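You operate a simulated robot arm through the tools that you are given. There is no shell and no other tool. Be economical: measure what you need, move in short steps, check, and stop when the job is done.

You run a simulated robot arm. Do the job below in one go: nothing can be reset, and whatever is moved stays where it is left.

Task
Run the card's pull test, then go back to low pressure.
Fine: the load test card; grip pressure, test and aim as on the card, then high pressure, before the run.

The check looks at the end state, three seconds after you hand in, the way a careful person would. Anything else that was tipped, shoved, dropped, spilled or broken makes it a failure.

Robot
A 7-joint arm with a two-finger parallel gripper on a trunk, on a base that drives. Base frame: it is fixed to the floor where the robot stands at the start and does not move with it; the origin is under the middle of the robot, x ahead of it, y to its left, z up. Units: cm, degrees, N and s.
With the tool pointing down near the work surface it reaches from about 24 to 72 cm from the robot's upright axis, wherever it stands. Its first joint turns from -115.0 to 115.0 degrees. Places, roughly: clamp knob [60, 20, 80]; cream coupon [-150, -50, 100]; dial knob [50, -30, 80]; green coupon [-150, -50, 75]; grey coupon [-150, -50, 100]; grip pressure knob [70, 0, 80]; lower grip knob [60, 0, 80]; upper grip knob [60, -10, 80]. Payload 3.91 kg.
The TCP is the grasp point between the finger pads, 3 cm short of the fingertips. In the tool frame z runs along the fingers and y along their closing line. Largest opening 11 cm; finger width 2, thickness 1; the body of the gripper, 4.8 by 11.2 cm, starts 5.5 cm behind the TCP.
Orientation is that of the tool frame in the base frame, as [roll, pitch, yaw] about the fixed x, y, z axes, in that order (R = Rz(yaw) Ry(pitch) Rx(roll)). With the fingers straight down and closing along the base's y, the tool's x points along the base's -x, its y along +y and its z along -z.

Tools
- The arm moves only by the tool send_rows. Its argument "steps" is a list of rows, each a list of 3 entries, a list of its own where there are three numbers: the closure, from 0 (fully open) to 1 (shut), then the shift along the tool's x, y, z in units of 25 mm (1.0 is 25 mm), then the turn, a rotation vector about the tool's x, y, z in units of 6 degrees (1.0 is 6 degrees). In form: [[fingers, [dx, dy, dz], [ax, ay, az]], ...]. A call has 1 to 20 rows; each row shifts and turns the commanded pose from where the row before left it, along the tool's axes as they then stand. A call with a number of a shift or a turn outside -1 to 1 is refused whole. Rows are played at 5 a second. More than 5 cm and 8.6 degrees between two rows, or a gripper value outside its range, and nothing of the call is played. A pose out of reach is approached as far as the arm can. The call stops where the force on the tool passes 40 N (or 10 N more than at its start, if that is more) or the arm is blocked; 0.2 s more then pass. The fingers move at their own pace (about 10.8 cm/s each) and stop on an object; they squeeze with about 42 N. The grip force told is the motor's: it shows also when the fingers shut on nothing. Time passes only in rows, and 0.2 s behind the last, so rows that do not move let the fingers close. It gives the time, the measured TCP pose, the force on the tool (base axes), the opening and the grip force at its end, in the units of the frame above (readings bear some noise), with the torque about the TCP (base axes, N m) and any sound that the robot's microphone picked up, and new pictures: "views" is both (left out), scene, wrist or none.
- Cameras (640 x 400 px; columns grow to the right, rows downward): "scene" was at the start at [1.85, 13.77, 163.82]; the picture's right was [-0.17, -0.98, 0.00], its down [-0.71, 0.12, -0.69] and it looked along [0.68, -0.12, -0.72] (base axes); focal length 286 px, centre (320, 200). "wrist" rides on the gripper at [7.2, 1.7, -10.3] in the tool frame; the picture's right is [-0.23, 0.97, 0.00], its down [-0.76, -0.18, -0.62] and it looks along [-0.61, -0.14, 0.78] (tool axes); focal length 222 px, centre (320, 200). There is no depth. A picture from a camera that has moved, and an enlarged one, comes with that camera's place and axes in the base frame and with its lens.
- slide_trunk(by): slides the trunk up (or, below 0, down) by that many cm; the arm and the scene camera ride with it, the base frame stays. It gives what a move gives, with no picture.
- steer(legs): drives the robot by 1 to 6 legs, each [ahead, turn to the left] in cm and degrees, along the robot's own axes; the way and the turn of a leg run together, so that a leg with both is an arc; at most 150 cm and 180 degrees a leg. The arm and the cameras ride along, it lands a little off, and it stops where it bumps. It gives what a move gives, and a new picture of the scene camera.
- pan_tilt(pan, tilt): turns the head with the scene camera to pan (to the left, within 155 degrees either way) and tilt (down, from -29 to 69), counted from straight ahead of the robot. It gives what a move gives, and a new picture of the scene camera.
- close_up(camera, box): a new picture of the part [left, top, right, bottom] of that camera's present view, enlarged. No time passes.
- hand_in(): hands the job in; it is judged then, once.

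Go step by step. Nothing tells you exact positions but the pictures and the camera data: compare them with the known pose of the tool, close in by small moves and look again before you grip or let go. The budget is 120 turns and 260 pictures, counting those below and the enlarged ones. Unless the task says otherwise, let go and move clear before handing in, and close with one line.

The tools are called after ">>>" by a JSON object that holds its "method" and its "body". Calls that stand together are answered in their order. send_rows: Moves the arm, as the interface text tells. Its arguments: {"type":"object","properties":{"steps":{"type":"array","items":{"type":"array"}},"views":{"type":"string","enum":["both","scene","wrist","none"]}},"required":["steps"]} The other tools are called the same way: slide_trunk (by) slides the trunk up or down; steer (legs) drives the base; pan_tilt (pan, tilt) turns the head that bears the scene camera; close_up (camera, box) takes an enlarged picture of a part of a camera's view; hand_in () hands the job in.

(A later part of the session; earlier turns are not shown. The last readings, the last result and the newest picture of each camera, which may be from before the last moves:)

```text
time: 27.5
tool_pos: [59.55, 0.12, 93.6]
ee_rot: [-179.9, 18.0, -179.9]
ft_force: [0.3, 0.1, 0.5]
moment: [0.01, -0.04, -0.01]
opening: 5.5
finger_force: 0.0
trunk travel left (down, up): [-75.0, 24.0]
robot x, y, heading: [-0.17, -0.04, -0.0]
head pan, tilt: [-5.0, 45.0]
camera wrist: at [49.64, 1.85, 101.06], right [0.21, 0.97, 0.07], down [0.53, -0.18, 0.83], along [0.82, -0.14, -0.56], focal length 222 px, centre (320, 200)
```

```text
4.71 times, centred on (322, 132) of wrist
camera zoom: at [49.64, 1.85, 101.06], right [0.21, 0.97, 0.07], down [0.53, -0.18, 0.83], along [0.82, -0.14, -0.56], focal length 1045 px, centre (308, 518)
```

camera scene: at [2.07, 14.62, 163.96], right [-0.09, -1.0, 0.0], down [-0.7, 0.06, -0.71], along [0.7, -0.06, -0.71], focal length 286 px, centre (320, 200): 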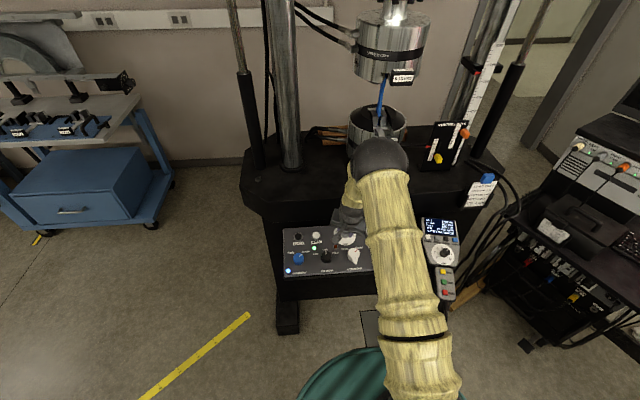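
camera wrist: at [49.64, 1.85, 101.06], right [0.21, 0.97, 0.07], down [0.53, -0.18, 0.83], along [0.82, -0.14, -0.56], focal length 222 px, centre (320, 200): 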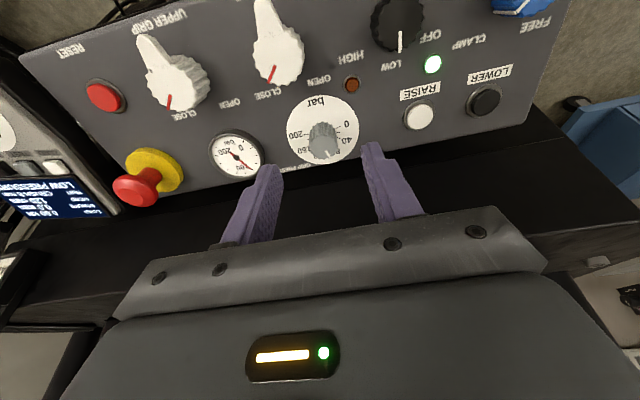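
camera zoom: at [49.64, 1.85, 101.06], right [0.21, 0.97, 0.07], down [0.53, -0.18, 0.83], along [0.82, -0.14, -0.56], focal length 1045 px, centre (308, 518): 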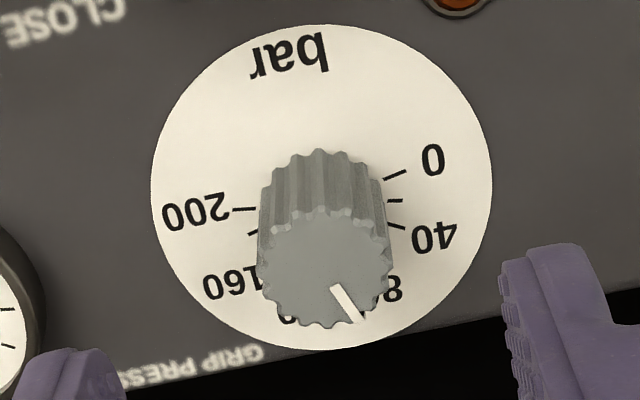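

The gauge reads about 80, so about 20 bar more is needed. I go back in with the tool pre-turned so that the gauge stays in view at the end of the turn.

>>> {"method": "send_rows", "body": {"steps": [[0.5, [-0.4, 0, 0], [0, 0, 0]], [0.5, [-0.4, 0, 0.8], [0, 0, 0]], [0.5, [0, 0, 0.8], [0, 0, -1]], [0.5, [0, 0, 0.4], [0, 0, -1]], [0.5, [0, 0, 0], [0, 0, -1]], [0.5, [0, 0, 0], [0, 0, -0.5]], [0.5, [0, 0, 0.8], [0, 0, 0]], [0.5, [0, 0, 0.8], [0, 0, 0]], [1, [0, 0, 0], [0, 0, 0]], [1, [0, 0, 0], [0, 0, 0]]], "views": "wrist"}}

```text
time: 29.7
tool_pos: [64.14, -0.26, 85.5]
ee_rot: [-173.3, 16.9, -158.3]
ft_force: [9.2, -22.0, 3.3]
moment: [-0.32, 0.01, -0.27]
opening: 2.94
finger_force: 45.3
trunk travel left (down, up): [-75.0, 24.0]
robot x, y, heading: [0.13, -0.21, -0.2]
head pan, tilt: [-5.0, 45.0]
camera wrist: at [54.15, -1.21, 93.05], right [-0.13, 0.99, -0.04], down [0.54, 0.11, 0.83], along [0.83, 0.08, -0.55], focal length 222 px, centre (320, 200)
```

wrist: 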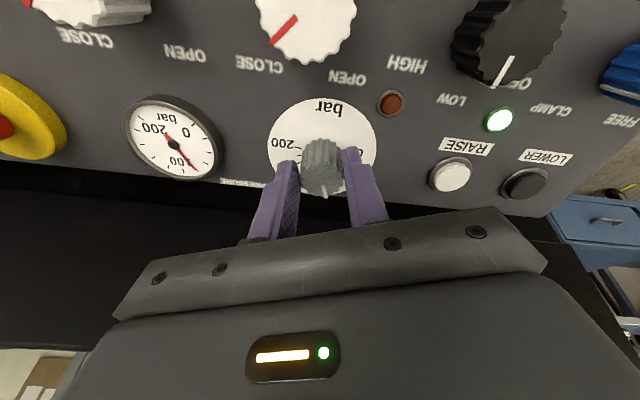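

Gripped; I ease the side load and turn 18 degrees.

>>> {"method": "send_rows", "body": {"steps": [[1, [0, -0.07, 0], [0, 0, 0]], [1, [0, 0, 0], [0, 0, 1]], [1, [0, 0, 0], [0, 0, 1]], [1, [0, 0, 0], [0, 0, 1]], [1, [0, 0, 0], [0, 0, 0]], [1, [0, 0, 0], [0, 0, 0]]], "views": "wrist"}}

>>> {"method": "close_up", "body": {"camera": "wrist", "box": [130, 110, 250, 230]}}

```text
time: 31.1
tool_pos: [64.16, -0.19, 85.57]
ee_rot: [-179.1, 17.9, -177.0]
ft_force: [1.4, -16.0, 2.2]
moment: [-0.25, 0.36, -0.21]
opening: 2.93
finger_force: 44.8
trunk travel left (down, up): [-75.0, 24.0]
robot x, y, heading: [-0.09, -0.16, 0.3]
head pan, tilt: [-5.0, 45.0]
camera wrist: at [54.19, 1.23, 93.11], right [0.17, 0.98, 0.06], down [0.54, -0.14, 0.83], along [0.82, -0.11, -0.56], focal length 222 px, centre (320, 200)
```

wrist: 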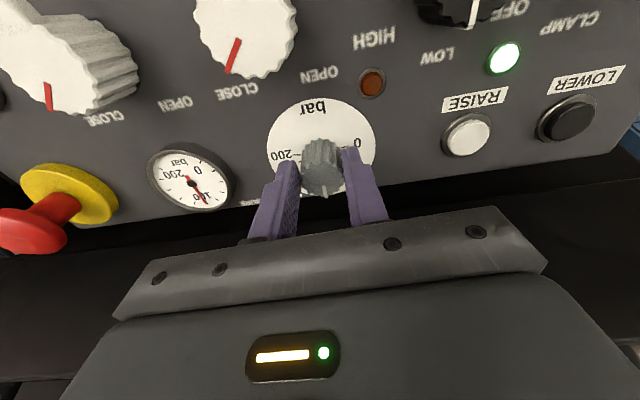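

```text
3.33 times, centred on (190, 170) of wrist
camera zoom: at [54.19, 1.23, 93.11], right [0.17, 0.98, 0.06], down [0.54, -0.14, 0.83], along [0.82, -0.11, -0.56], focal length 740 px, centre (753, 300)
```

zoom: 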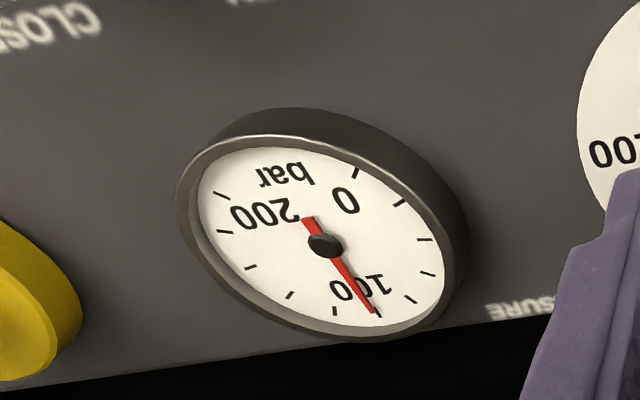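

>>> {"method": "close_up", "body": {"camera": "wrist", "box": [175, 160, 225, 215]}}

```text
7.27 times, centred on (200, 188) of wrist
camera zoom: at [54.19, 1.23, 93.11], right [0.17, 0.98, 0.06], down [0.54, -0.14, 0.83], along [0.82, -0.11, -0.56], focal length 1615 px, centre (1193, 291)
```

zoom: 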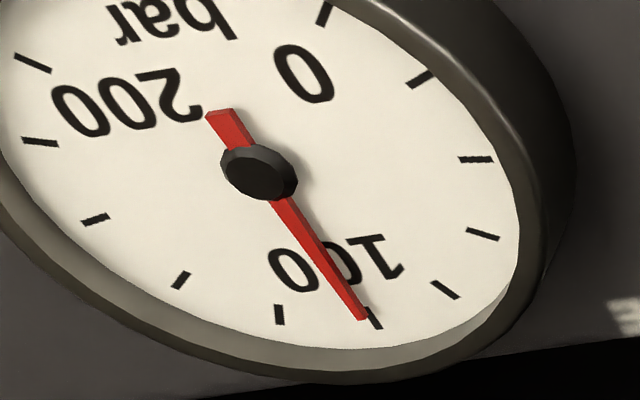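

It reads a hair above 100; I nudge back a little, then release and recheck from above.

>>> {"method": "send_rows", "body": {"steps": [[1, [0, -0.04, 0], [0, 0, -0.3]], [1, [0, 0, 0], [0, 0, 0]], [0.5, [0, 0, 0], [0, 0, 0]], [0.5, [0, 0, -0.8], [0, 0, 0]], [0.5, [0, 0, -1], [0, 0, 0]], [0.5, [0, 0, -1], [0, 0, 0]]], "views": "wrist"}}

>>> {"method": "close_up", "body": {"camera": "wrist", "box": [185, 110, 275, 190]}}

>>> {"method": "close_up", "body": {"camera": "wrist", "box": [275, 70, 370, 170]}}

```text
time: 32.5
tool_pos: [62.05, -0.15, 92.21]
ee_rot: [-178.4, 17.9, -174.9]
ft_force: [0.0, 0.0, -0.8]
moment: [0.03, 0.0, -0.03]
opening: 5.51
finger_force: 0.2
trunk travel left (down, up): [-75.0, 24.0]
robot x, y, heading: [-0.19, -0.28, 0.1]
head pan, tilt: [-5.0, 45.0]
camera wrist: at [51.96, 0.98, 99.78], right [0.14, 0.99, 0.04], down [0.54, -0.11, 0.83], along [0.83, -0.09, -0.55], focal length 222 px, centre (320, 200)
```

wrist: 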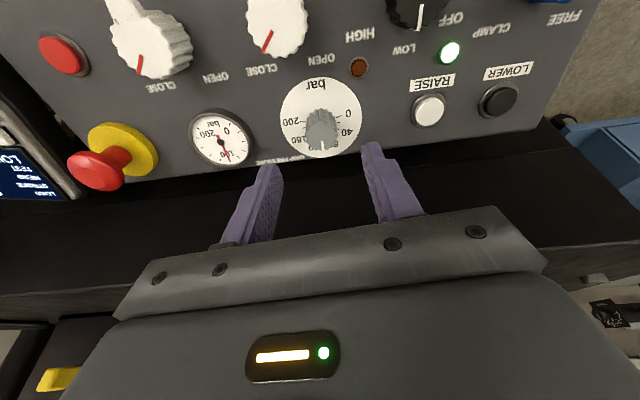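

```text
5.00 times, centred on (230, 150) of wrist
camera zoom: at [51.96, 0.98, 99.78], right [0.14, 0.99, 0.04], down [0.54, -0.11, 0.83], along [0.83, -0.09, -0.55], focal length 1111 px, centre (770, 450)
```

zoom: 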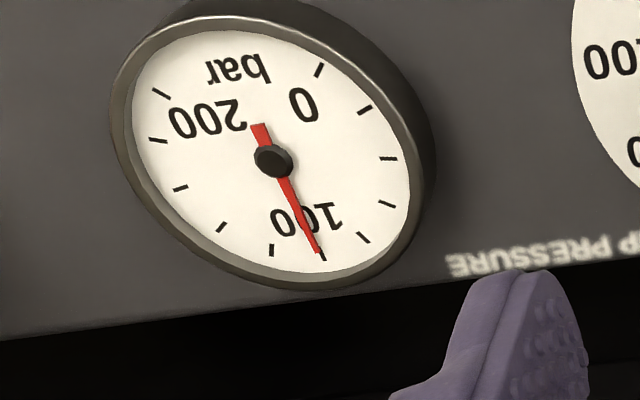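

```text
4.00 times, centred on (322, 120) of wrist
camera zoom: at [51.96, 0.98, 99.78], right [0.14, 0.99, 0.04], down [0.54, -0.11, 0.83], along [0.83, -0.09, -0.55], focal length 888 px, centre (310, 520)
```

zoom: 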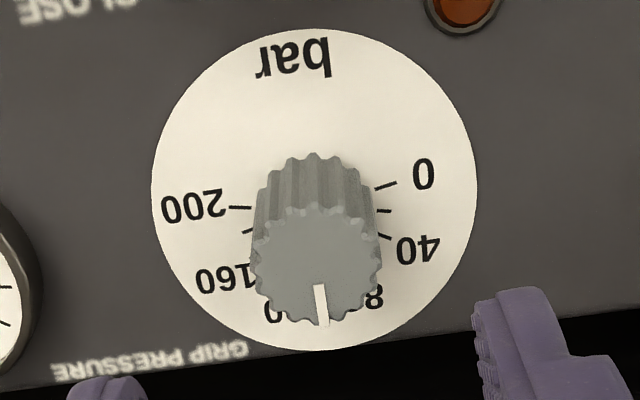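

The gauge shows 100. Next the TEST button on the pendant, near [60.7, -32, 82.7]: I go to hover above it, fingers shut and turned to the pendant's yaw.

>>> {"method": "send_rows", "body": {"steps": [[1, [0, 0, -1], [0, 0, 0.85]], [1, [0.132, -0.966, -0.043], [0, 0, 0]], [1, [0.132, -0.966, -0.043], [0, 0, 0]], [1, [0.132, -0.966, -0.043], [0, 0, 0]], [1, [0.132, -0.966, -0.043], [0, 0, 0]], [1, [0.132, -0.966, -0.043], [0, 0, 0]], [1, [0.132, -0.966, -0.043], [0, 0, 0]], [1, [0.132, -0.966, -0.043], [0, 0, 0]], [1, [0.132, -0.966, -0.043], [0, 0, 0]], [1, [0.132, -0.966, -0.043], [0, 0, 0]], [1, [0.132, -0.966, -0.043], [0, 0, 0]], [1, [0.132, -0.966, -0.043], [0, 0, 0]], [1, [0.132, -0.966, -0.043], [0, 0, 0]], [1, [0.132, -0.966, -0.043], [0, 0, 0]], [1, [0, 0, 0], [0, 0, 1]], [1, [0, 0, 0], [0, 0, 1]], [1, [0, 0, 0], [0, 0, 0.25]], [1, [0, 0, 0], [0, 0, 0]]], "views": "wrist"}}

>>> {"method": "close_up", "body": {"camera": "wrist", "box": [220, 20, 420, 200]}}

```text
time: 36.3
tool_pos: [56.41, -31.24, 94.78]
ee_rot: [175.7, 17.5, 165.4]
ft_force: [-0.4, 0.4, 0.6]
moment: [0.01, 0.01, -0.01]
opening: 0.0
finger_force: 37.5
trunk travel left (down, up): [-75.0, 24.0]
robot x, y, heading: [-0.15, 0.32, 0.0]
head pan, tilt: [-5.0, 45.0]
camera wrist: at [47.15, -27.91, 102.5], right [0.43, 0.89, 0.14], down [0.47, -0.35, 0.81], along [0.77, -0.28, -0.57], focal length 222 px, centre (320, 200)
```

wrist: 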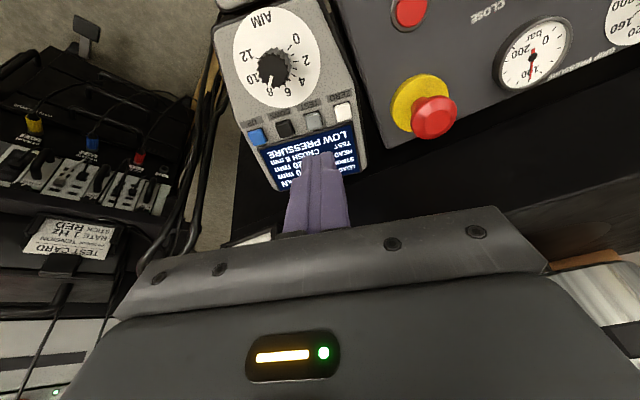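

```text
2.22 times, centred on (320, 110) of wrist
camera zoom: at [47.15, -27.91, 102.5], right [0.43, 0.89, 0.14], down [0.47, -0.35, 0.81], along [0.77, -0.28, -0.57], focal length 494 px, centre (320, 400)
```

zoom: 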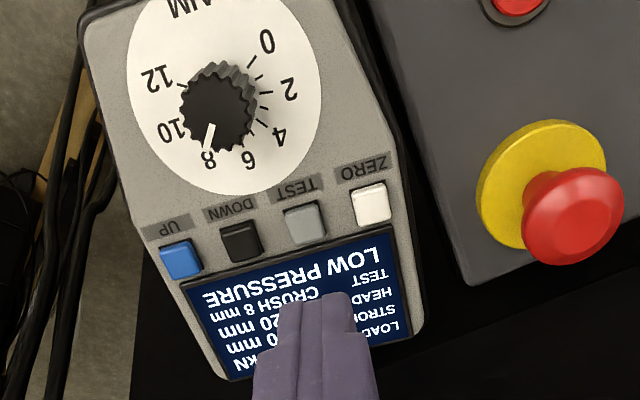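

TEST lies on the ray to [60.6, -32.1, 82.7], matching. I move the shut fingertips to about 2.5 cm above it.

>>> {"method": "send_rows", "body": {"steps": [[1, [-0.188, -0.268, 0.7], [0, 0, 0]], [1, [0, 0, 0.8], [0, 0, 0]], [1, [0, 0, 0.7], [0, 0, 0]], [1, [0, 0, 0.7], [0, 0, 0]], [1, [0, 0, 0], [0, 0, 0]]], "views": "wrist"}}

>>> {"method": "close_up", "body": {"camera": "wrist", "box": [220, 60, 420, 220]}}

```text
time: 37.5
tool_pos: [58.87, -32.3, 88.01]
ee_rot: [175.6, 17.5, 165.5]
ft_force: [-0.2, 0.8, -0.7]
moment: [0.0, 0.02, 0.01]
opening: 0.02
finger_force: 37.7
trunk travel left (down, up): [-75.0, 24.0]
robot x, y, heading: [0.13, 0.43, -0.1]
head pan, tilt: [-5.0, 45.0]
camera wrist: at [49.64, -28.8, 95.7], right [0.43, 0.89, 0.14], down [0.47, -0.35, 0.81], along [0.77, -0.28, -0.57], focal length 222 px, centre (320, 200)
```

wrist: 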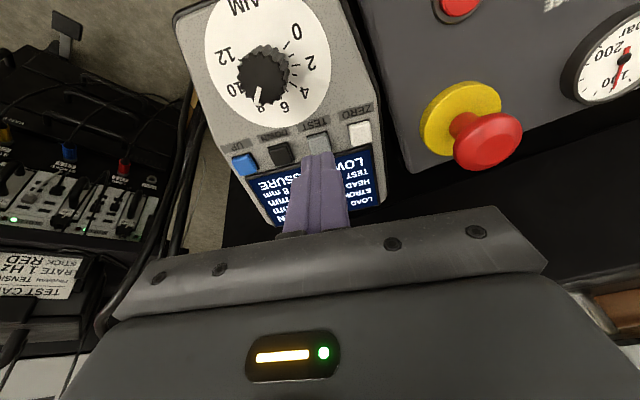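

```text
2.50 times, centred on (320, 140) of wrist
camera zoom: at [49.64, -28.8, 95.7], right [0.43, 0.89, 0.14], down [0.47, -0.35, 0.81], along [0.77, -0.28, -0.57], focal length 555 px, centre (320, 350)
```

zoom: 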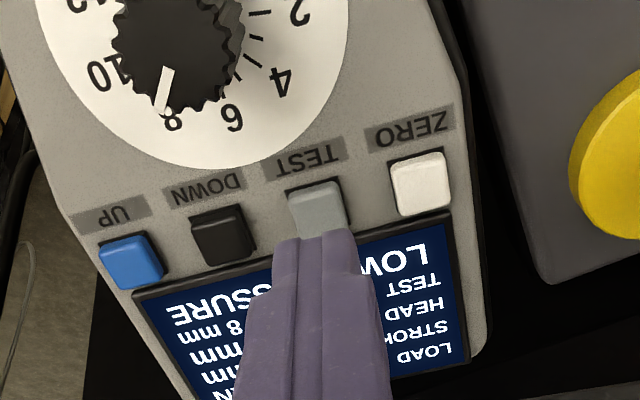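

Lined up with TEST. I press down in small steps.

>>> {"method": "send_rows", "body": {"steps": [[1, [0.08, 0, 0.5], [0, 0, 0]], [1, [0, 0, 0.3], [0, 0, 0]], [1, [0, 0, 0.15], [0, 0, 0]], [1, [0, 0, 0.1], [0, 0, 0]]], "views": "both"}}

>>> {"method": "close_up", "body": {"camera": "wrist", "box": [220, 90, 420, 230]}}

```text
time: 38.5
tool_pos: [59.69, -32.09, 85.35]
ee_rot: [175.7, 17.5, 165.5]
ft_force: [-2.3, 0.3, 2.2]
moment: [0.02, 0.04, -0.01]
opening: 0.0
finger_force: 37.5
trunk travel left (down, up): [-75.0, 24.0]
robot x, y, heading: [-0.31, 0.41, -0.3]
head pan, tilt: [-5.0, 45.0]
heard: click
camera scene: at [1.97, 14.46, 163.97], right [-0.09, -1.0, 0.0], down [-0.7, 0.06, -0.71], along [0.7, -0.06, -0.71], focal length 286 px, centre (320, 200)
camera wrist: at [50.39, -28.72, 93.17], right [0.43, 0.89, 0.14], down [0.47, -0.35, 0.81], along [0.77, -0.28, -0.57], focal length 222 px, centre (320, 200)
```

scene: 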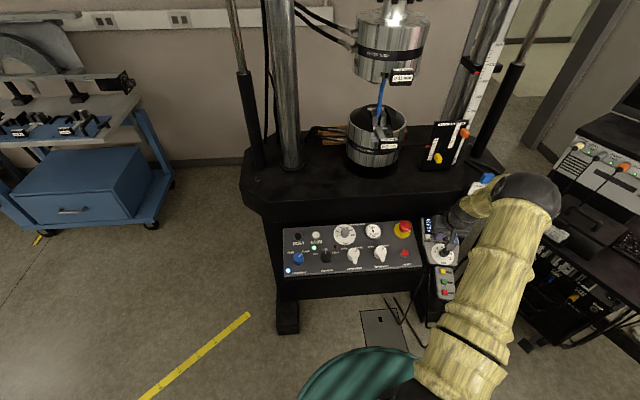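
wrist: 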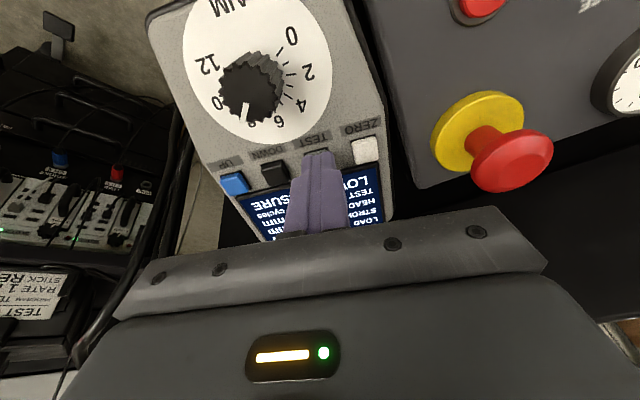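

```text
2.86 times, centred on (320, 160) of wrist
camera zoom: at [50.39, -28.72, 93.17], right [0.43, 0.89, 0.14], down [0.47, -0.35, 0.81], along [0.77, -0.28, -0.57], focal length 635 px, centre (320, 314)
```

zoom: 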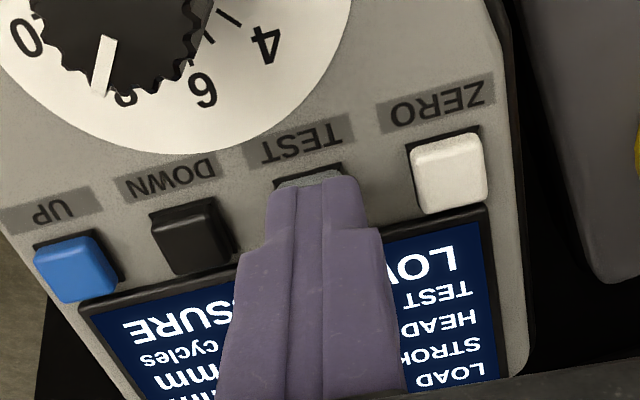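

A click: the test is now some "cycles" one. I retract a bit and press again.

>>> {"method": "send_rows", "body": {"steps": [[1, [0, 0, -0.5], [0, 0, 0]], [1, [0, 0, 0], [0, 0, 0]], [1, [0, 0, 0.35], [0, 0, 0]], [1, [0, 0, 0.15], [0, 0, 0]], [1, [0, 0, -0.5], [0, 0, 0]], [1, [0, 0, -0.5], [0, 0, 0]]], "views": "wrist"}}

>>> {"method": "close_up", "body": {"camera": "wrist", "box": [220, 60, 420, 220]}}

```text
time: 39.9
tool_pos: [58.92, -31.98, 87.68]
ee_rot: [175.5, 17.4, 165.5]
ft_force: [0.1, 0.0, 0.9]
moment: [0.05, 0.0, 0.03]
opening: 0.0
finger_force: 37.5
trunk travel left (down, up): [-75.0, 24.0]
robot x, y, heading: [0.04, -0.3, -0.1]
head pan, tilt: [-5.0, 45.0]
heard: click
camera wrist: at [49.59, -28.59, 95.36], right [0.43, 0.89, 0.14], down [0.47, -0.35, 0.81], along [0.77, -0.28, -0.57], focal length 222 px, centre (320, 200)
```

wrist: 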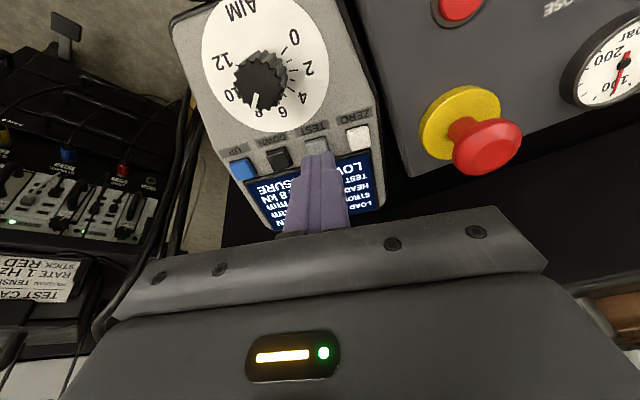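

```text
2.50 times, centred on (320, 140) of wrist
camera zoom: at [49.59, -28.59, 95.36], right [0.43, 0.89, 0.14], down [0.47, -0.35, 0.81], along [0.77, -0.28, -0.57], focal length 555 px, centre (320, 350)
```

zoom: 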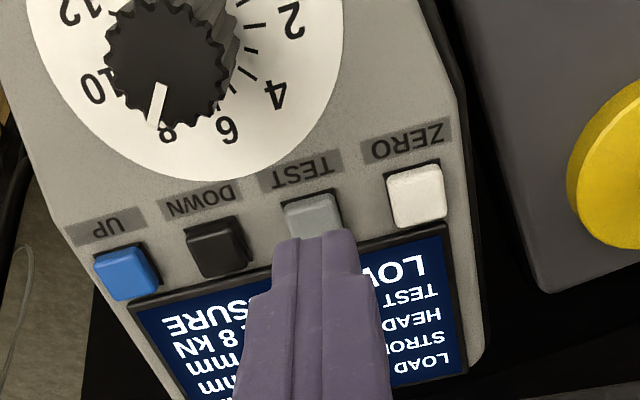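

The display shows "... 8 kN", likely PULL 8 kN, so the aim dial reads out there. I move over the AIM knob near [55, -33, 82], turning the tool 42 degrees clockwise to leave room for the counter-clockwise turn.

>>> {"method": "send_rows", "body": {"steps": [[0.5, [0, 0, -0.6], [0, 0, 0]], [0.5, [0.5, -0.23, -0.27], [0, 0, 0]], [0.5, [0.5, -0.23, -0.27], [0, 0, 0]], [0.5, [0.5, -0.23, 0], [0, 0, 0]], [0.5, [0.53, -0.23, 0], [0, 0, 0]], [0.5, [0, 0, 0], [0, 0, 0]]], "views": "wrist"}}

>>> {"method": "close_up", "body": {"camera": "wrist", "box": [200, 60, 440, 220]}}

```text
time: 41.3
tool_pos: [53.05, -33.02, 88.78]
ee_rot: [175.7, 17.5, 165.5]
ft_force: [-0.1, 0.0, -0.3]
moment: [0.01, 0.01, 0.0]
opening: 5.5
finger_force: 0.1
trunk travel left (down, up): [-75.0, 24.0]
robot x, y, heading: [0.27, -0.32, 0.1]
head pan, tilt: [-5.0, 45.0]
camera wrist: at [43.63, -29.52, 96.51], right [0.43, 0.89, 0.14], down [0.47, -0.35, 0.81], along [0.77, -0.28, -0.57], focal length 222 px, centre (320, 200)
```

wrist: 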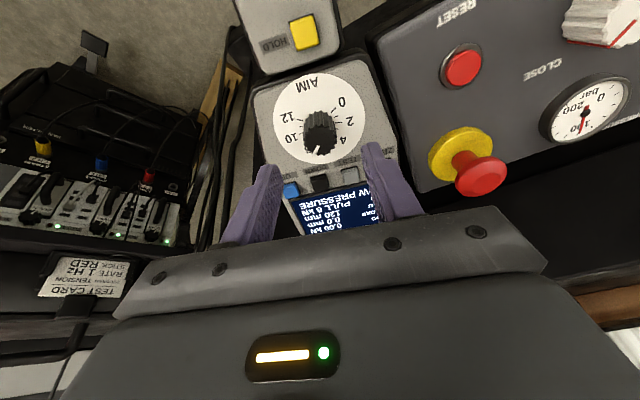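

```text
2.50 times, centred on (320, 140) of wrist
camera zoom: at [43.63, -29.52, 96.51], right [0.43, 0.89, 0.14], down [0.47, -0.35, 0.81], along [0.77, -0.28, -0.57], focal length 555 px, centre (320, 350)
```

zoom: 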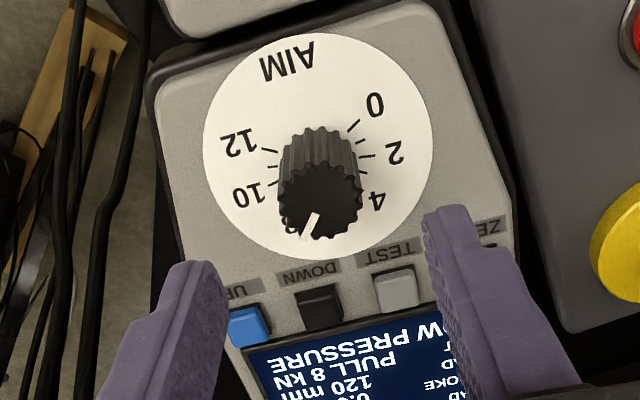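

It reads PULL 8 kN; the knob is centred about 7 cm along the axis. I pre-turn and go down around it.

>>> {"method": "send_rows", "body": {"steps": [[0.5, [0, 0, 0], [0, 0, 1]], [0.5, [0, 0, 0], [0, 0, 1]], [0.5, [0, 0, 0], [0, 0, 1]], [0.5, [0, 0, 0], [0, 0, 1]], [0.5, [0, 0, 0], [0, 0, 1]], [0.5, [0, 0, 0], [0, 0, 1]], [0.5, [0, 0, 0], [0, 0, 1]], [0.5, [0, 0, 0.8], [0, 0, 0]], [0.5, [0, 0, 0.8], [0, 0, 0]], [0.5, [0, 0, 0], [0, 0, 0]]], "views": "wrist"}}

>>> {"method": "close_up", "body": {"camera": "wrist", "box": [200, 60, 440, 220]}}

```text
time: 43.5
tool_pos: [54.0, -33.15, 84.9]
ee_rot: [165.0, 10.0, 123.0]
ft_force: [-0.3, -0.3, 0.5]
moment: [0.0, 0.01, -0.03]
opening: 5.51
finger_force: 0.1
trunk travel left (down, up): [-75.0, 24.0]
robot x, y, heading: [-0.06, 0.08, -0.1]
head pan, tilt: [-5.0, 45.0]
camera wrist: at [48.44, -26.16, 93.92], right [0.89, 0.36, 0.29], down [0.07, -0.73, 0.68], along [0.45, -0.58, -0.67], focal length 222 px, centre (320, 200)
```

wrist: 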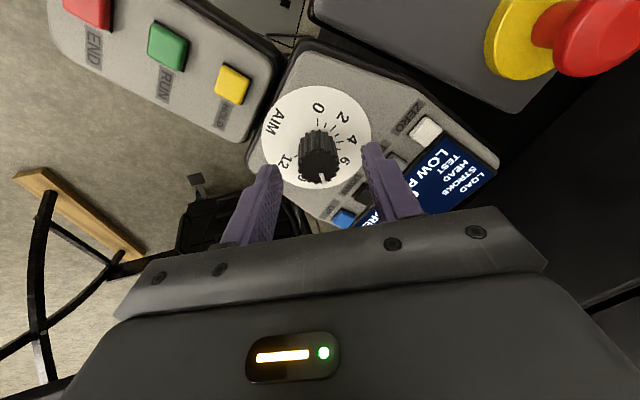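

```text
2.50 times, centred on (320, 140) of wrist
camera zoom: at [48.44, -26.16, 93.92], right [0.89, 0.36, 0.29], down [0.07, -0.73, 0.68], along [0.45, -0.58, -0.67], focal length 555 px, centre (320, 350)
```

zoom: 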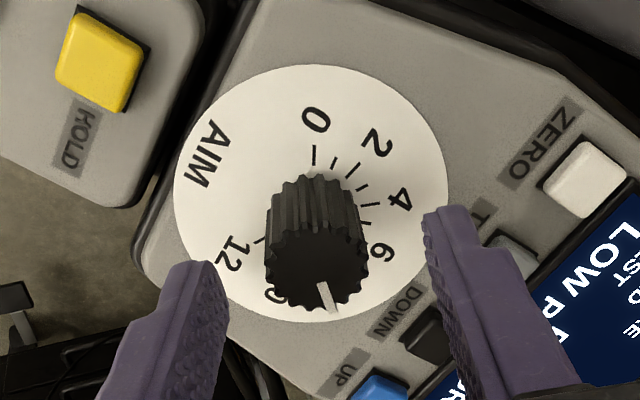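

>>> {"method": "send_rows", "body": {"steps": [[0.5, [0, 0, 0.5], [0, 0, 0]], [1, [0, 0, 0], [0, 0, 0]], [1, [0, 0, 0], [0, 0, 0]], [1, [0, 0, 0], [0, 0, 0]]], "views": "wrist"}}

```text
time: 44.5
tool_pos: [54.4, -33.14, 83.86]
ee_rot: [165.0, 10.0, 122.9]
ft_force: [-0.1, -1.0, -4.9]
moment: [-0.93, 0.97, -0.23]
opening: 2.7
finger_force: 44.6
trunk travel left (down, up): [-75.0, 24.0]
robot x, y, heading: [-0.11, 0.02, 0.0]
head pan, tilt: [-5.0, 45.0]
camera wrist: at [48.88, -26.25, 92.75], right [0.89, 0.36, 0.29], down [0.08, -0.73, 0.68], along [0.45, -0.58, -0.68], focal length 222 px, centre (320, 200)
```

wrist: 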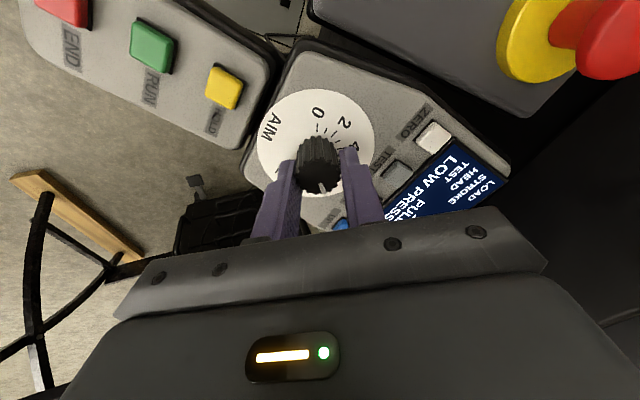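

The knob is held with little force. I turn it counter-clockwise 72 degrees and read the display.

>>> {"method": "send_rows", "body": {"steps": [[1, [0, 0, 0], [0, 0, -1]], [1, [0, 0, 0], [0, 0, -1]], [1, [0, 0, 0], [0, 0, -1]], [1, [0, 0, 0], [0, 0, -1]], [1, [0, 0, 0], [0, 0, -1]], [1, [0, 0, 0], [0, 0, -1]], [1, [0, 0, 0], [0, 0, -1]], [1, [0, 0, 0], [0, 0, -1]], [1, [0, 0, 0], [0, 0, -1]], [1, [0, 0, 0], [0, 0, -1]], [1, [0, 0, 0], [0, 0, -1]], [1, [0, 0, 0], [0, 0, -1]], [1, [0, 0, 0], [0, 0, 0]], [1, [0, 0, 0], [0, 0, 0]]], "views": "wrist"}}

>>> {"method": "close_up", "body": {"camera": "wrist", "box": [200, 60, 440, 240]}}

>>> {"method": "pan_tilt", "body": {"pan": -18, "tilt": 45}}

```text
time: 47.5
tool_pos: [54.71, -32.51, 83.88]
ee_rot: [-175.0, 17.4, -162.7]
ft_force: [9.5, 29.6, 8.2]
moment: [1.68, -0.3, 0.27]
opening: 2.6
finger_force: 44.7
trunk travel left (down, up): [-75.0, 24.0]
robot x, y, heading: [-0.03, -0.22, -0.0]
head pan, tilt: [-5.0, 45.0]
camera wrist: at [44.55, -32.97, 91.35], right [-0.06, 1.0, -0.01], down [0.55, 0.04, 0.83], along [0.83, 0.04, -0.55], focal length 222 px, centre (320, 200)
```

wrist: 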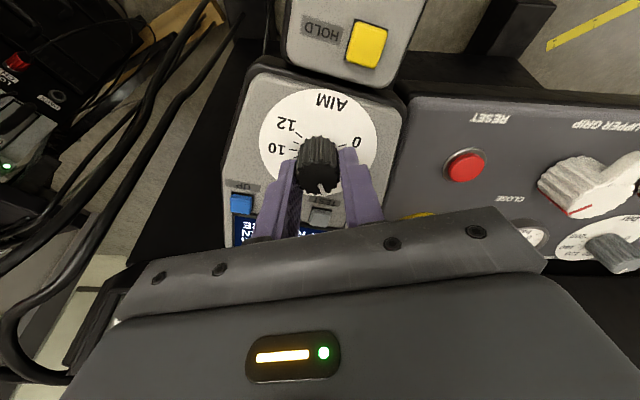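

```text
2.22 times, centred on (320, 150) of wrist
camera zoom: at [44.55, -32.97, 91.35], right [-0.06, 1.0, -0.01], down [0.55, 0.04, 0.83], along [0.83, 0.04, -0.55], focal length 494 px, centre (320, 311)
```

zoom: 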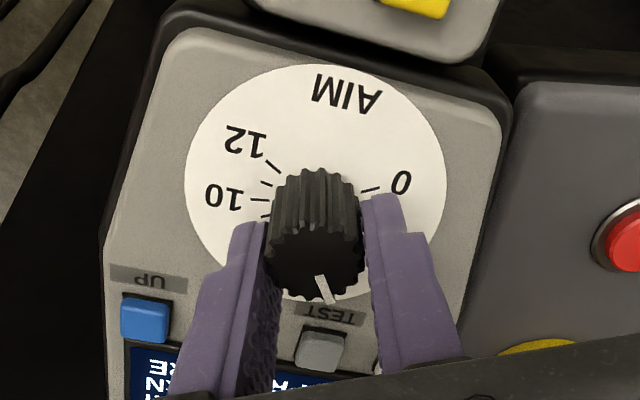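

```text
time: 48.2
tool_pos: [54.67, -32.48, 83.78]
ee_rot: [-174.9, 17.2, -162.8]
ft_force: [2.1, 32.8, 7.3]
moment: [1.93, -0.98, 0.35]
opening: 2.6
finger_force: 45.4
trunk travel left (down, up): [-75.0, 24.0]
robot x, y, heading: [-0.28, 0.31, 0.0]
head pan, tilt: [-18.0, 45.0]
camera scene: at [1.69, 13.08, 163.93], right [-0.31, -0.95, 0.0], down [-0.67, 0.22, -0.71], along [0.67, -0.22, -0.71], focal length 286 px, centre (320, 200)
```

scene: 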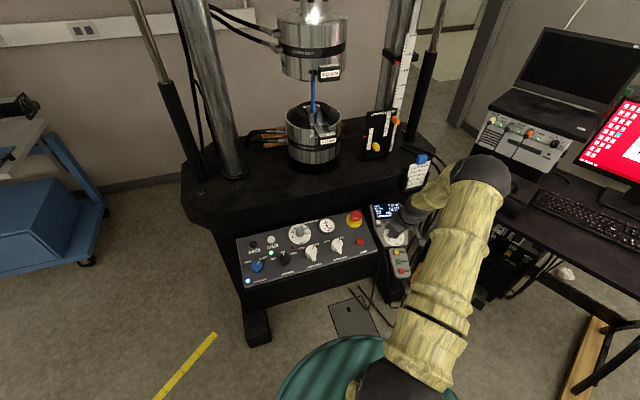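

>>> {"method": "close_up", "body": {"camera": "scene", "box": [360, 195, 420, 235]}}

>>> {"method": "close_up", "body": {"camera": "wrist", "box": [225, 190, 345, 250]}}

```text
10.00 times, centred on (390, 215) of scene
camera zoom: at [1.69, 13.08, 163.93], right [-0.31, -0.95, 0.0], down [-0.67, 0.22, -0.71], along [0.67, -0.22, -0.71], focal length 2862 px, centre (-380, 50)
```

zoom: 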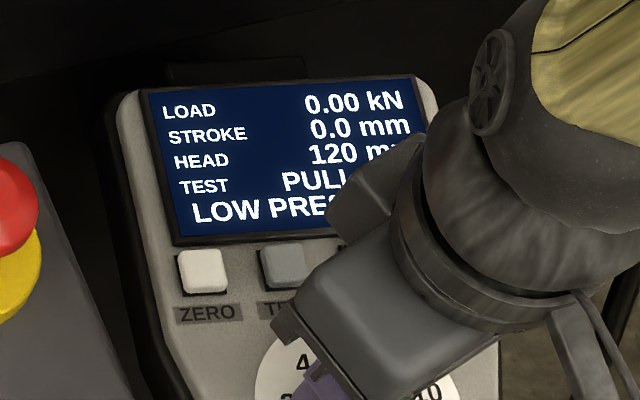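

```text
5.33 times, centred on (285, 220) of wrist
camera zoom: at [44.55, -32.96, 91.35], right [-0.06, 1.0, -0.01], down [0.55, 0.04, 0.83], along [0.83, 0.04, -0.55], focal length 1185 px, centre (507, 93)
```

zoom: 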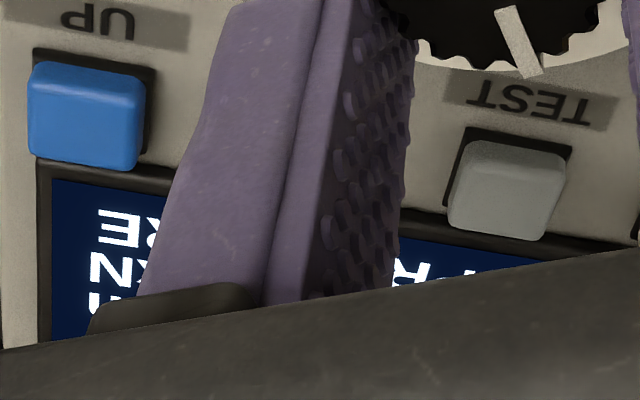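

The digit is hidden, so I let go and back off to read it.

>>> {"method": "send_rows", "body": {"steps": [[0.5, [0, 0, 0], [0, 0, 0]], [0.5, [0, 0, 0], [0, 0, 0]], [0.5, [0, 0, -1], [0, 0, 0]], [0.5, [0, 0, -1], [0, 0, 0]]], "views": "wrist"}}

>>> {"method": "close_up", "body": {"camera": "wrist", "box": [200, 60, 440, 230]}}

```text
time: 49.2
tool_pos: [53.07, -33.01, 88.45]
ee_rot: [-174.8, 17.3, -163.1]
ft_force: [0.1, 0.7, 0.2]
moment: [-0.02, -0.02, -0.01]
opening: 5.49
finger_force: 0.0
trunk travel left (down, up): [-75.0, 24.0]
robot x, y, heading: [-0.09, -0.19, -0.1]
head pan, tilt: [-18.0, 45.0]
camera wrist: at [42.9, -33.39, 96.07], right [-0.05, 1.0, -0.02], down [0.55, 0.04, 0.83], along [0.83, 0.03, -0.55], focal length 222 px, centre (320, 200)
```

wrist: 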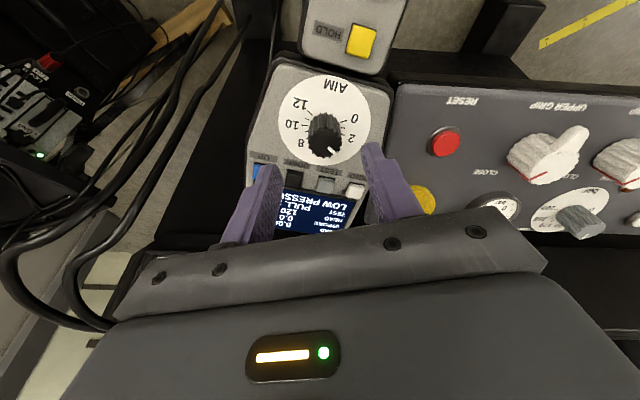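

```text
2.35 times, centred on (320, 145) of wrist
camera zoom: at [42.9, -33.39, 96.07], right [-0.05, 1.0, -0.02], down [0.55, 0.04, 0.83], along [0.83, 0.03, -0.55], focal length 523 px, centre (320, 329)
```

zoom: 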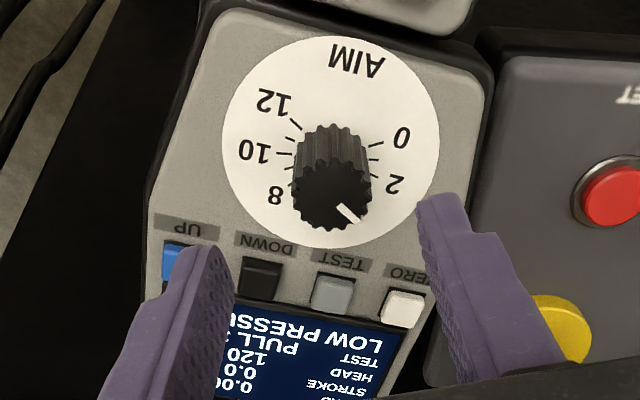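

>>> {"method": "close_up", "body": {"camera": "wrist", "box": [270, 180, 370, 235]}}

>>> {"method": "close_up", "body": {"camera": "scene", "box": [360, 190, 430, 250]}}

```text
6.40 times, centred on (320, 208) of wrist
camera zoom: at [42.9, -33.39, 96.07], right [-0.05, 1.0, -0.02], down [0.55, 0.04, 0.83], along [0.83, 0.03, -0.55], focal length 1422 px, centre (320, 152)
```

zoom: 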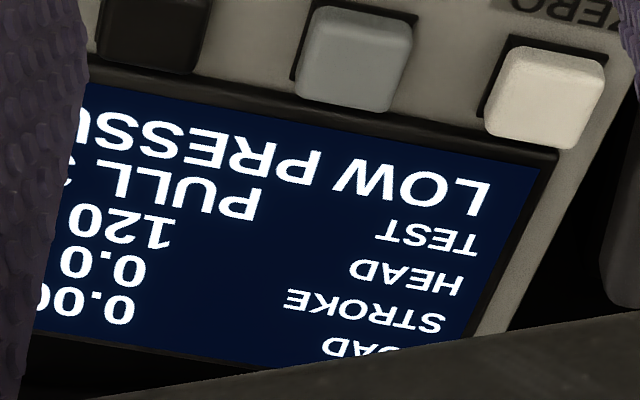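

```text
6.67 times, centred on (395, 220) of scene
camera zoom: at [1.61, 12.64, 163.97], right [-0.31, -0.95, 0.0], down [-0.67, 0.22, -0.71], along [0.67, -0.22, -0.71], focal length 1908 px, centre (-180, 67)
```

zoom: 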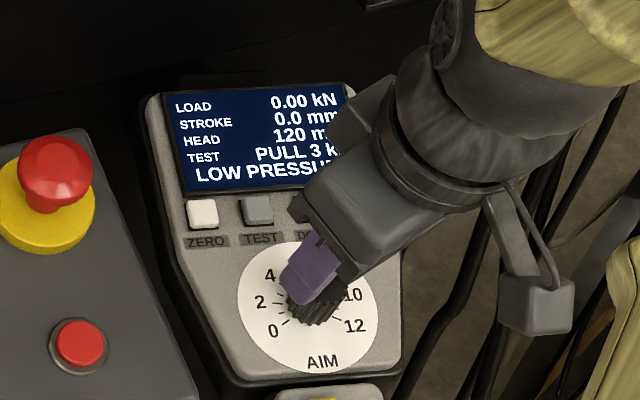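

It shows PULL 3 kN, so one kN back up. I re-grip (centred a bit better) and turn 18 degrees clockwise.

>>> {"method": "send_rows", "body": {"steps": [[0.5, [-0.06, 0.2, 0], [0, 0, 0]], [0.5, [0, 0, 1], [0, 0, 0]], [0.5, [0, 0, 0.95], [0, 0, 0]], [1, [0, 0, 0], [0, 0, 0]], [1, [0, 0, 0], [0, 0, 0]], [1, [0, 0, 0], [0, 0, 1]], [1, [0, 0, 0], [0, 0, 1]], [1, [0, 0, 0], [0, 0, 1]], [1, [0, 0, 0], [0, 0, 0]], [1, [0, 0, 0], [0, 0, 0]]], "views": "scene"}}

>>> {"method": "close_up", "body": {"camera": "scene", "box": [360, 190, 430, 250]}}

>>> {"method": "close_up", "body": {"camera": "wrist", "box": [200, 60, 440, 240]}}

```text
time: 51.4
tool_pos: [54.55, -32.68, 83.86]
ee_rot: [179.5, 17.9, 178.0]
ft_force: [-2.1, -2.3, 0.6]
moment: [-0.58, -1.33, -0.24]
opening: 2.57
finger_force: 44.9
trunk travel left (down, up): [-75.0, 24.0]
robot x, y, heading: [-0.21, 0.09, 0.0]
head pan, tilt: [-18.0, 45.0]
camera scene: at [1.9, 12.65, 163.97], right [-0.31, -0.95, 0.0], down [-0.67, 0.22, -0.71], along [0.67, -0.22, -0.71], focal length 286 px, centre (320, 200)
```

scene: 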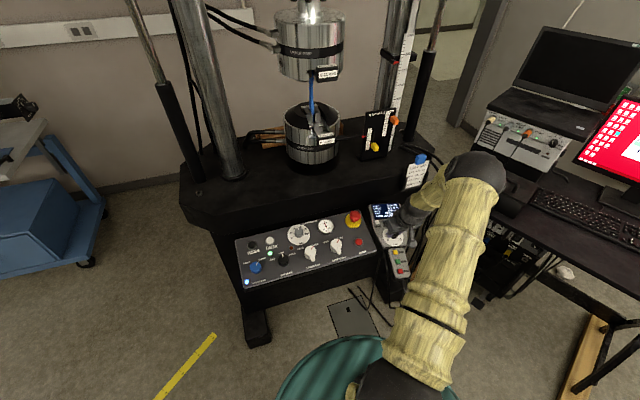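

```text
6.67 times, centred on (395, 220) of scene
camera zoom: at [1.9, 12.65, 163.97], right [-0.31, -0.95, 0.0], down [-0.67, 0.22, -0.71], along [0.67, -0.22, -0.71], focal length 1908 px, centre (-180, 67)
```

zoom: 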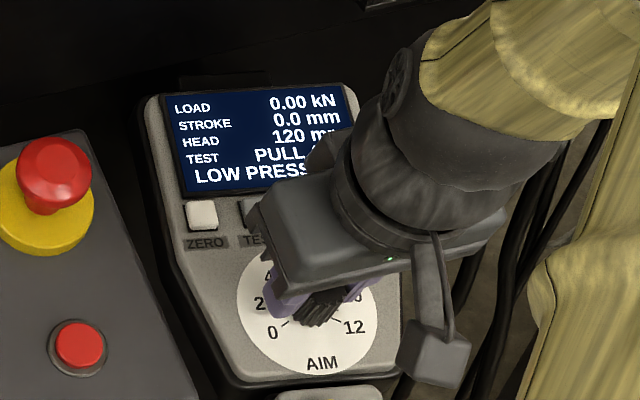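

```text
2.22 times, centred on (320, 150) of wrist
camera zoom: at [44.64, -30.73, 91.41], right [0.25, 0.97, 0.08], down [0.53, -0.2, 0.83], along [0.81, -0.16, -0.56], focal length 494 px, centre (320, 311)
```

zoom: 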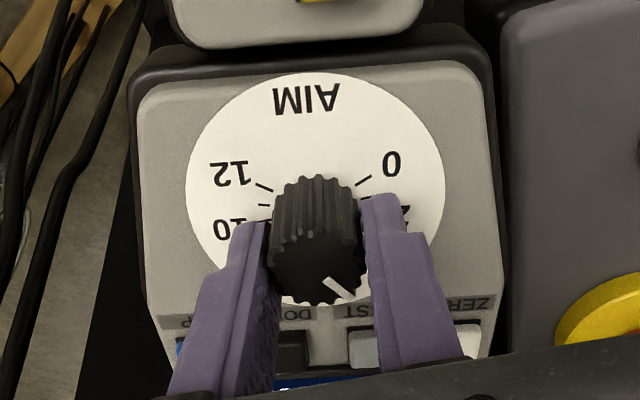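

Little force now. I let go and back off to read it.

>>> {"method": "send_rows", "body": {"steps": [[0.5, [0, 0, 0], [0, 0, 0]], [0.5, [0, 0, 0], [0, 0, 0]], [0.5, [0, 0, -1], [0, 0, 0]], [0.5, [0, 0, -1], [0, 0, 0]], [0.5, [0, 0, -1], [0, 0, 0]]], "views": "wrist"}}

>>> {"method": "close_up", "body": {"camera": "wrist", "box": [240, 50, 400, 210]}}

>>> {"method": "close_up", "body": {"camera": "scene", "box": [360, 190, 430, 250]}}

```text
time: 52.6
tool_pos: [51.91, -32.49, 90.92]
ee_rot: [179.4, 18.0, 178.1]
ft_force: [-0.5, 0.0, 0.0]
moment: [0.03, 0.02, -0.02]
opening: 5.52
finger_force: 0.1
trunk travel left (down, up): [-75.0, 24.0]
robot x, y, heading: [-0.27, -0.15, -0.3]
head pan, tilt: [-18.0, 45.0]
camera wrist: at [41.95, -30.5, 98.56], right [0.25, 0.97, 0.08], down [0.53, -0.2, 0.83], along [0.81, -0.16, -0.56], focal length 222 px, centre (320, 200)
```

wrist: 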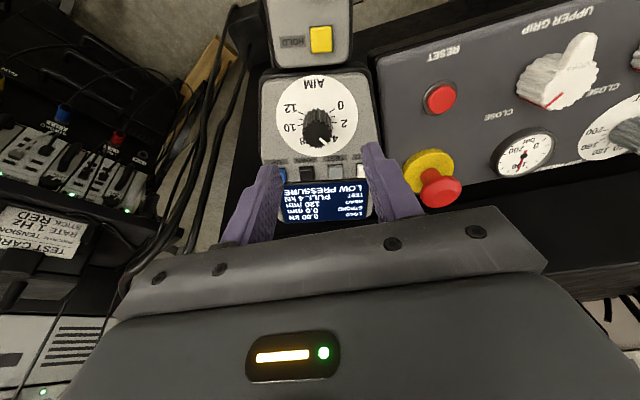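

```text
2.50 times, centred on (320, 130) of wrist
camera zoom: at [41.95, -30.5, 98.56], right [0.25, 0.97, 0.08], down [0.53, -0.2, 0.83], along [0.81, -0.16, -0.56], focal length 555 px, centre (320, 375)
```

zoom: 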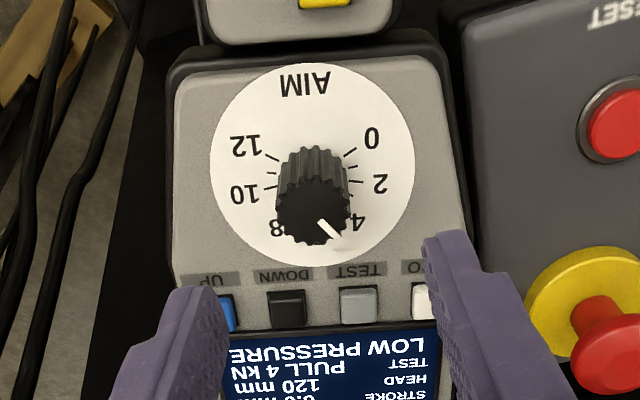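

```text
6.67 times, centred on (395, 220) of scene
camera zoom: at [1.6, 12.68, 163.96], right [-0.31, -0.95, 0.0], down [-0.67, 0.22, -0.71], along [0.67, -0.22, -0.71], focal length 1908 px, centre (-180, 67)
```

zoom: 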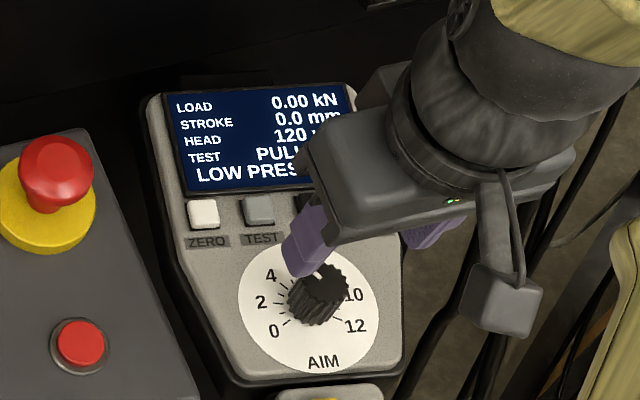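

PULL 4 kN is set. Next the PRESSURE knob near [57.5, 7.6, 80.7]: hover there.

>>> {"method": "send_rows", "body": {"steps": [[0.5, [0, 0, -1], [0, 0, 0]], [0.5, [-0.087, 0.944, 0.028], [0, 0, 0]], [0.5, [-0.087, 0.944, 0.028], [0, 0, 0]], [0.5, [-0.087, 0.944, 0.028], [0, 0, 0]], [0.5, [-0.087, 0.944, 0.028], [0, 0, 0]], [0.5, [-0.087, 0.944, 0.028], [0, 0, 0]], [0.5, [-0.087, 0.944, 0.028], [0, 0, 0]], [0.5, [-0.087, 0.944, 0.028], [0, 0, 0]], [0.5, [-0.087, 0.944, 0.028], [0, 0, 0]], [0.5, [-0.087, 0.944, 0.028], [0, 0, 0]], [0.5, [-0.087, 0.944, 0.028], [0, 0, 0]], [0.5, [-0.087, 0.944, 0.028], [0, 0, 0]], [0.5, [-0.087, 0.944, 0.028], [0, 0, 0]], [0.5, [-0.087, 0.944, 0.028], [0, 0, 0]], [0.5, [-0.087, 0.944, 0.028], [0, 0, 0]], [0.5, [-0.087, 0.944, 0.028], [0, 0, 0]], [0.5, [-0.087, 0.944, 0.028], [0, 0, 0]], [0.5, [-0.087, 0.944, 0.028], [0, 0, 0]], [0.5, [0, 0, 0.8], [0, 0, -0.3]], [0.5, [0, 0, 0.5], [0, 0, 0]]], "views": "wrist"}}

>>> {"method": "close_up", "body": {"camera": "wrist", "box": [200, 60, 440, 220]}}

```text
time: 56.8
tool_pos: [57.46, 7.52, 90.69]
ee_rot: [179.9, 17.9, -179.9]
ft_force: [-0.3, 0.0, 0.1]
moment: [0.01, -0.02, -0.02]
opening: 5.49
finger_force: 0.1
trunk travel left (down, up): [-75.0, 24.0]
robot x, y, heading: [-0.04, 0.02, -0.1]
head pan, tilt: [-18.0, 45.0]
camera wrist: at [47.53, 9.33, 98.22], right [0.22, 0.97, 0.07], down [0.53, -0.18, 0.83], along [0.82, -0.14, -0.56], focal length 222 px, centre (320, 200)
```

wrist: 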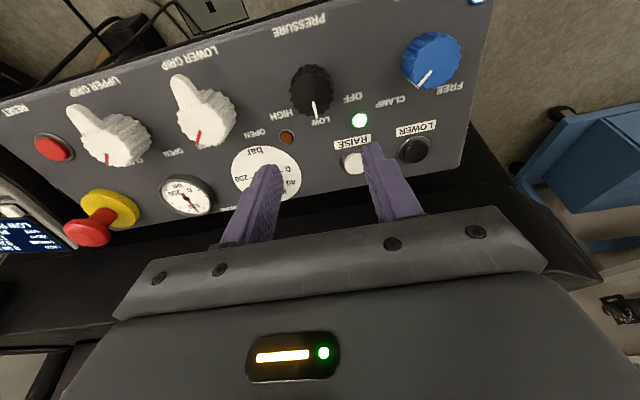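

```text
2.50 times, centred on (320, 140) of wrist
camera zoom: at [47.53, 9.33, 98.22], right [0.22, 0.97, 0.07], down [0.53, -0.18, 0.83], along [0.82, -0.14, -0.56], focal length 555 px, centre (320, 350)
```

zoom: 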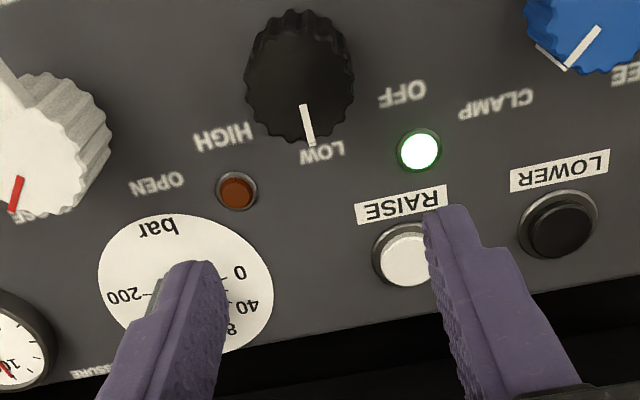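

The pressure knob top is near [57.9, 7.7, 80.8]. I pre-turn 30 degrees counter-clockwise and come down over it.

>>> {"method": "send_rows", "body": {"steps": [[0.5, [0.53, 0.04, 0.5], [0, 0, 0]], [0.5, [0.53, 0.03, 0.5], [0, 0, 0]], [0.5, [0, 0, 0], [0, 0, -1]], [0.5, [0, 0, 0], [0, 0, -1]], [0.5, [0, 0, 0], [0, 0, -1]], [0.5, [0, 0, 0], [0, 0, -1]], [0.5, [0, 0, 0], [0, 0, -1]], [0.5, [0, 0, 0.8], [0, 0, 0]], [0.5, [0, 0, 0.4], [0, 0, 0]]], "views": "wrist"}}

>>> {"method": "close_up", "body": {"camera": "wrist", "box": [200, 60, 440, 220]}}

```text
time: 58.8
tool_pos: [56.69, 7.6, 84.55]
ee_rot: [-170.9, 15.5, -148.8]
ft_force: [0.3, -0.5, 0.6]
moment: [-0.01, -0.01, -0.01]
opening: 5.5
finger_force: 0.1
trunk travel left (down, up): [-75.0, 24.0]
robot x, y, heading: [-0.05, -0.44, 0.1]
head pan, tilt: [-18.0, 45.0]
camera wrist: at [46.86, 5.52, 92.13], right [-0.28, 0.96, -0.09], down [0.52, 0.23, 0.82], along [0.81, 0.18, -0.56], focal length 222 px, centre (320, 200)
```

wrist: 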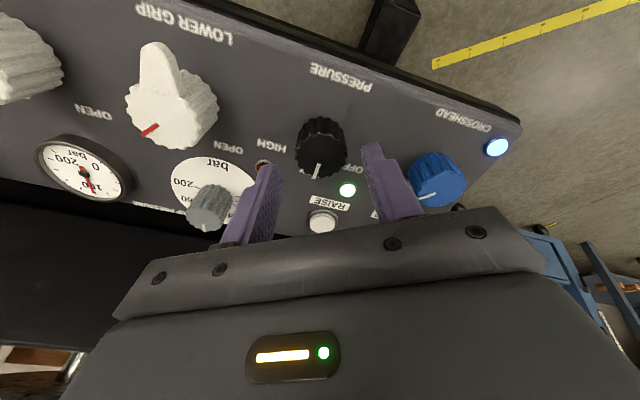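

```text
2.50 times, centred on (320, 140) of wrist
camera zoom: at [46.86, 5.52, 92.13], right [-0.28, 0.96, -0.09], down [0.52, 0.23, 0.82], along [0.81, 0.18, -0.56], focal length 555 px, centre (320, 350)
```

zoom: 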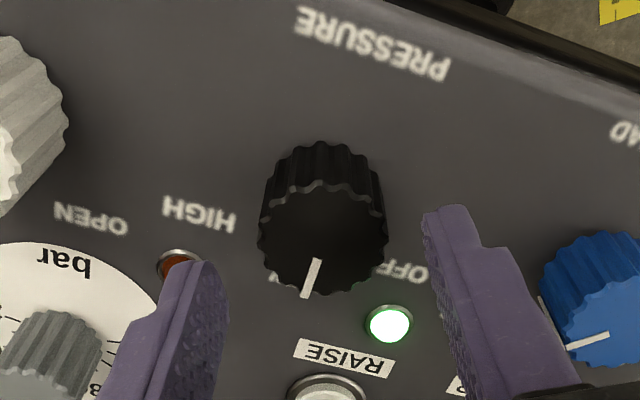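

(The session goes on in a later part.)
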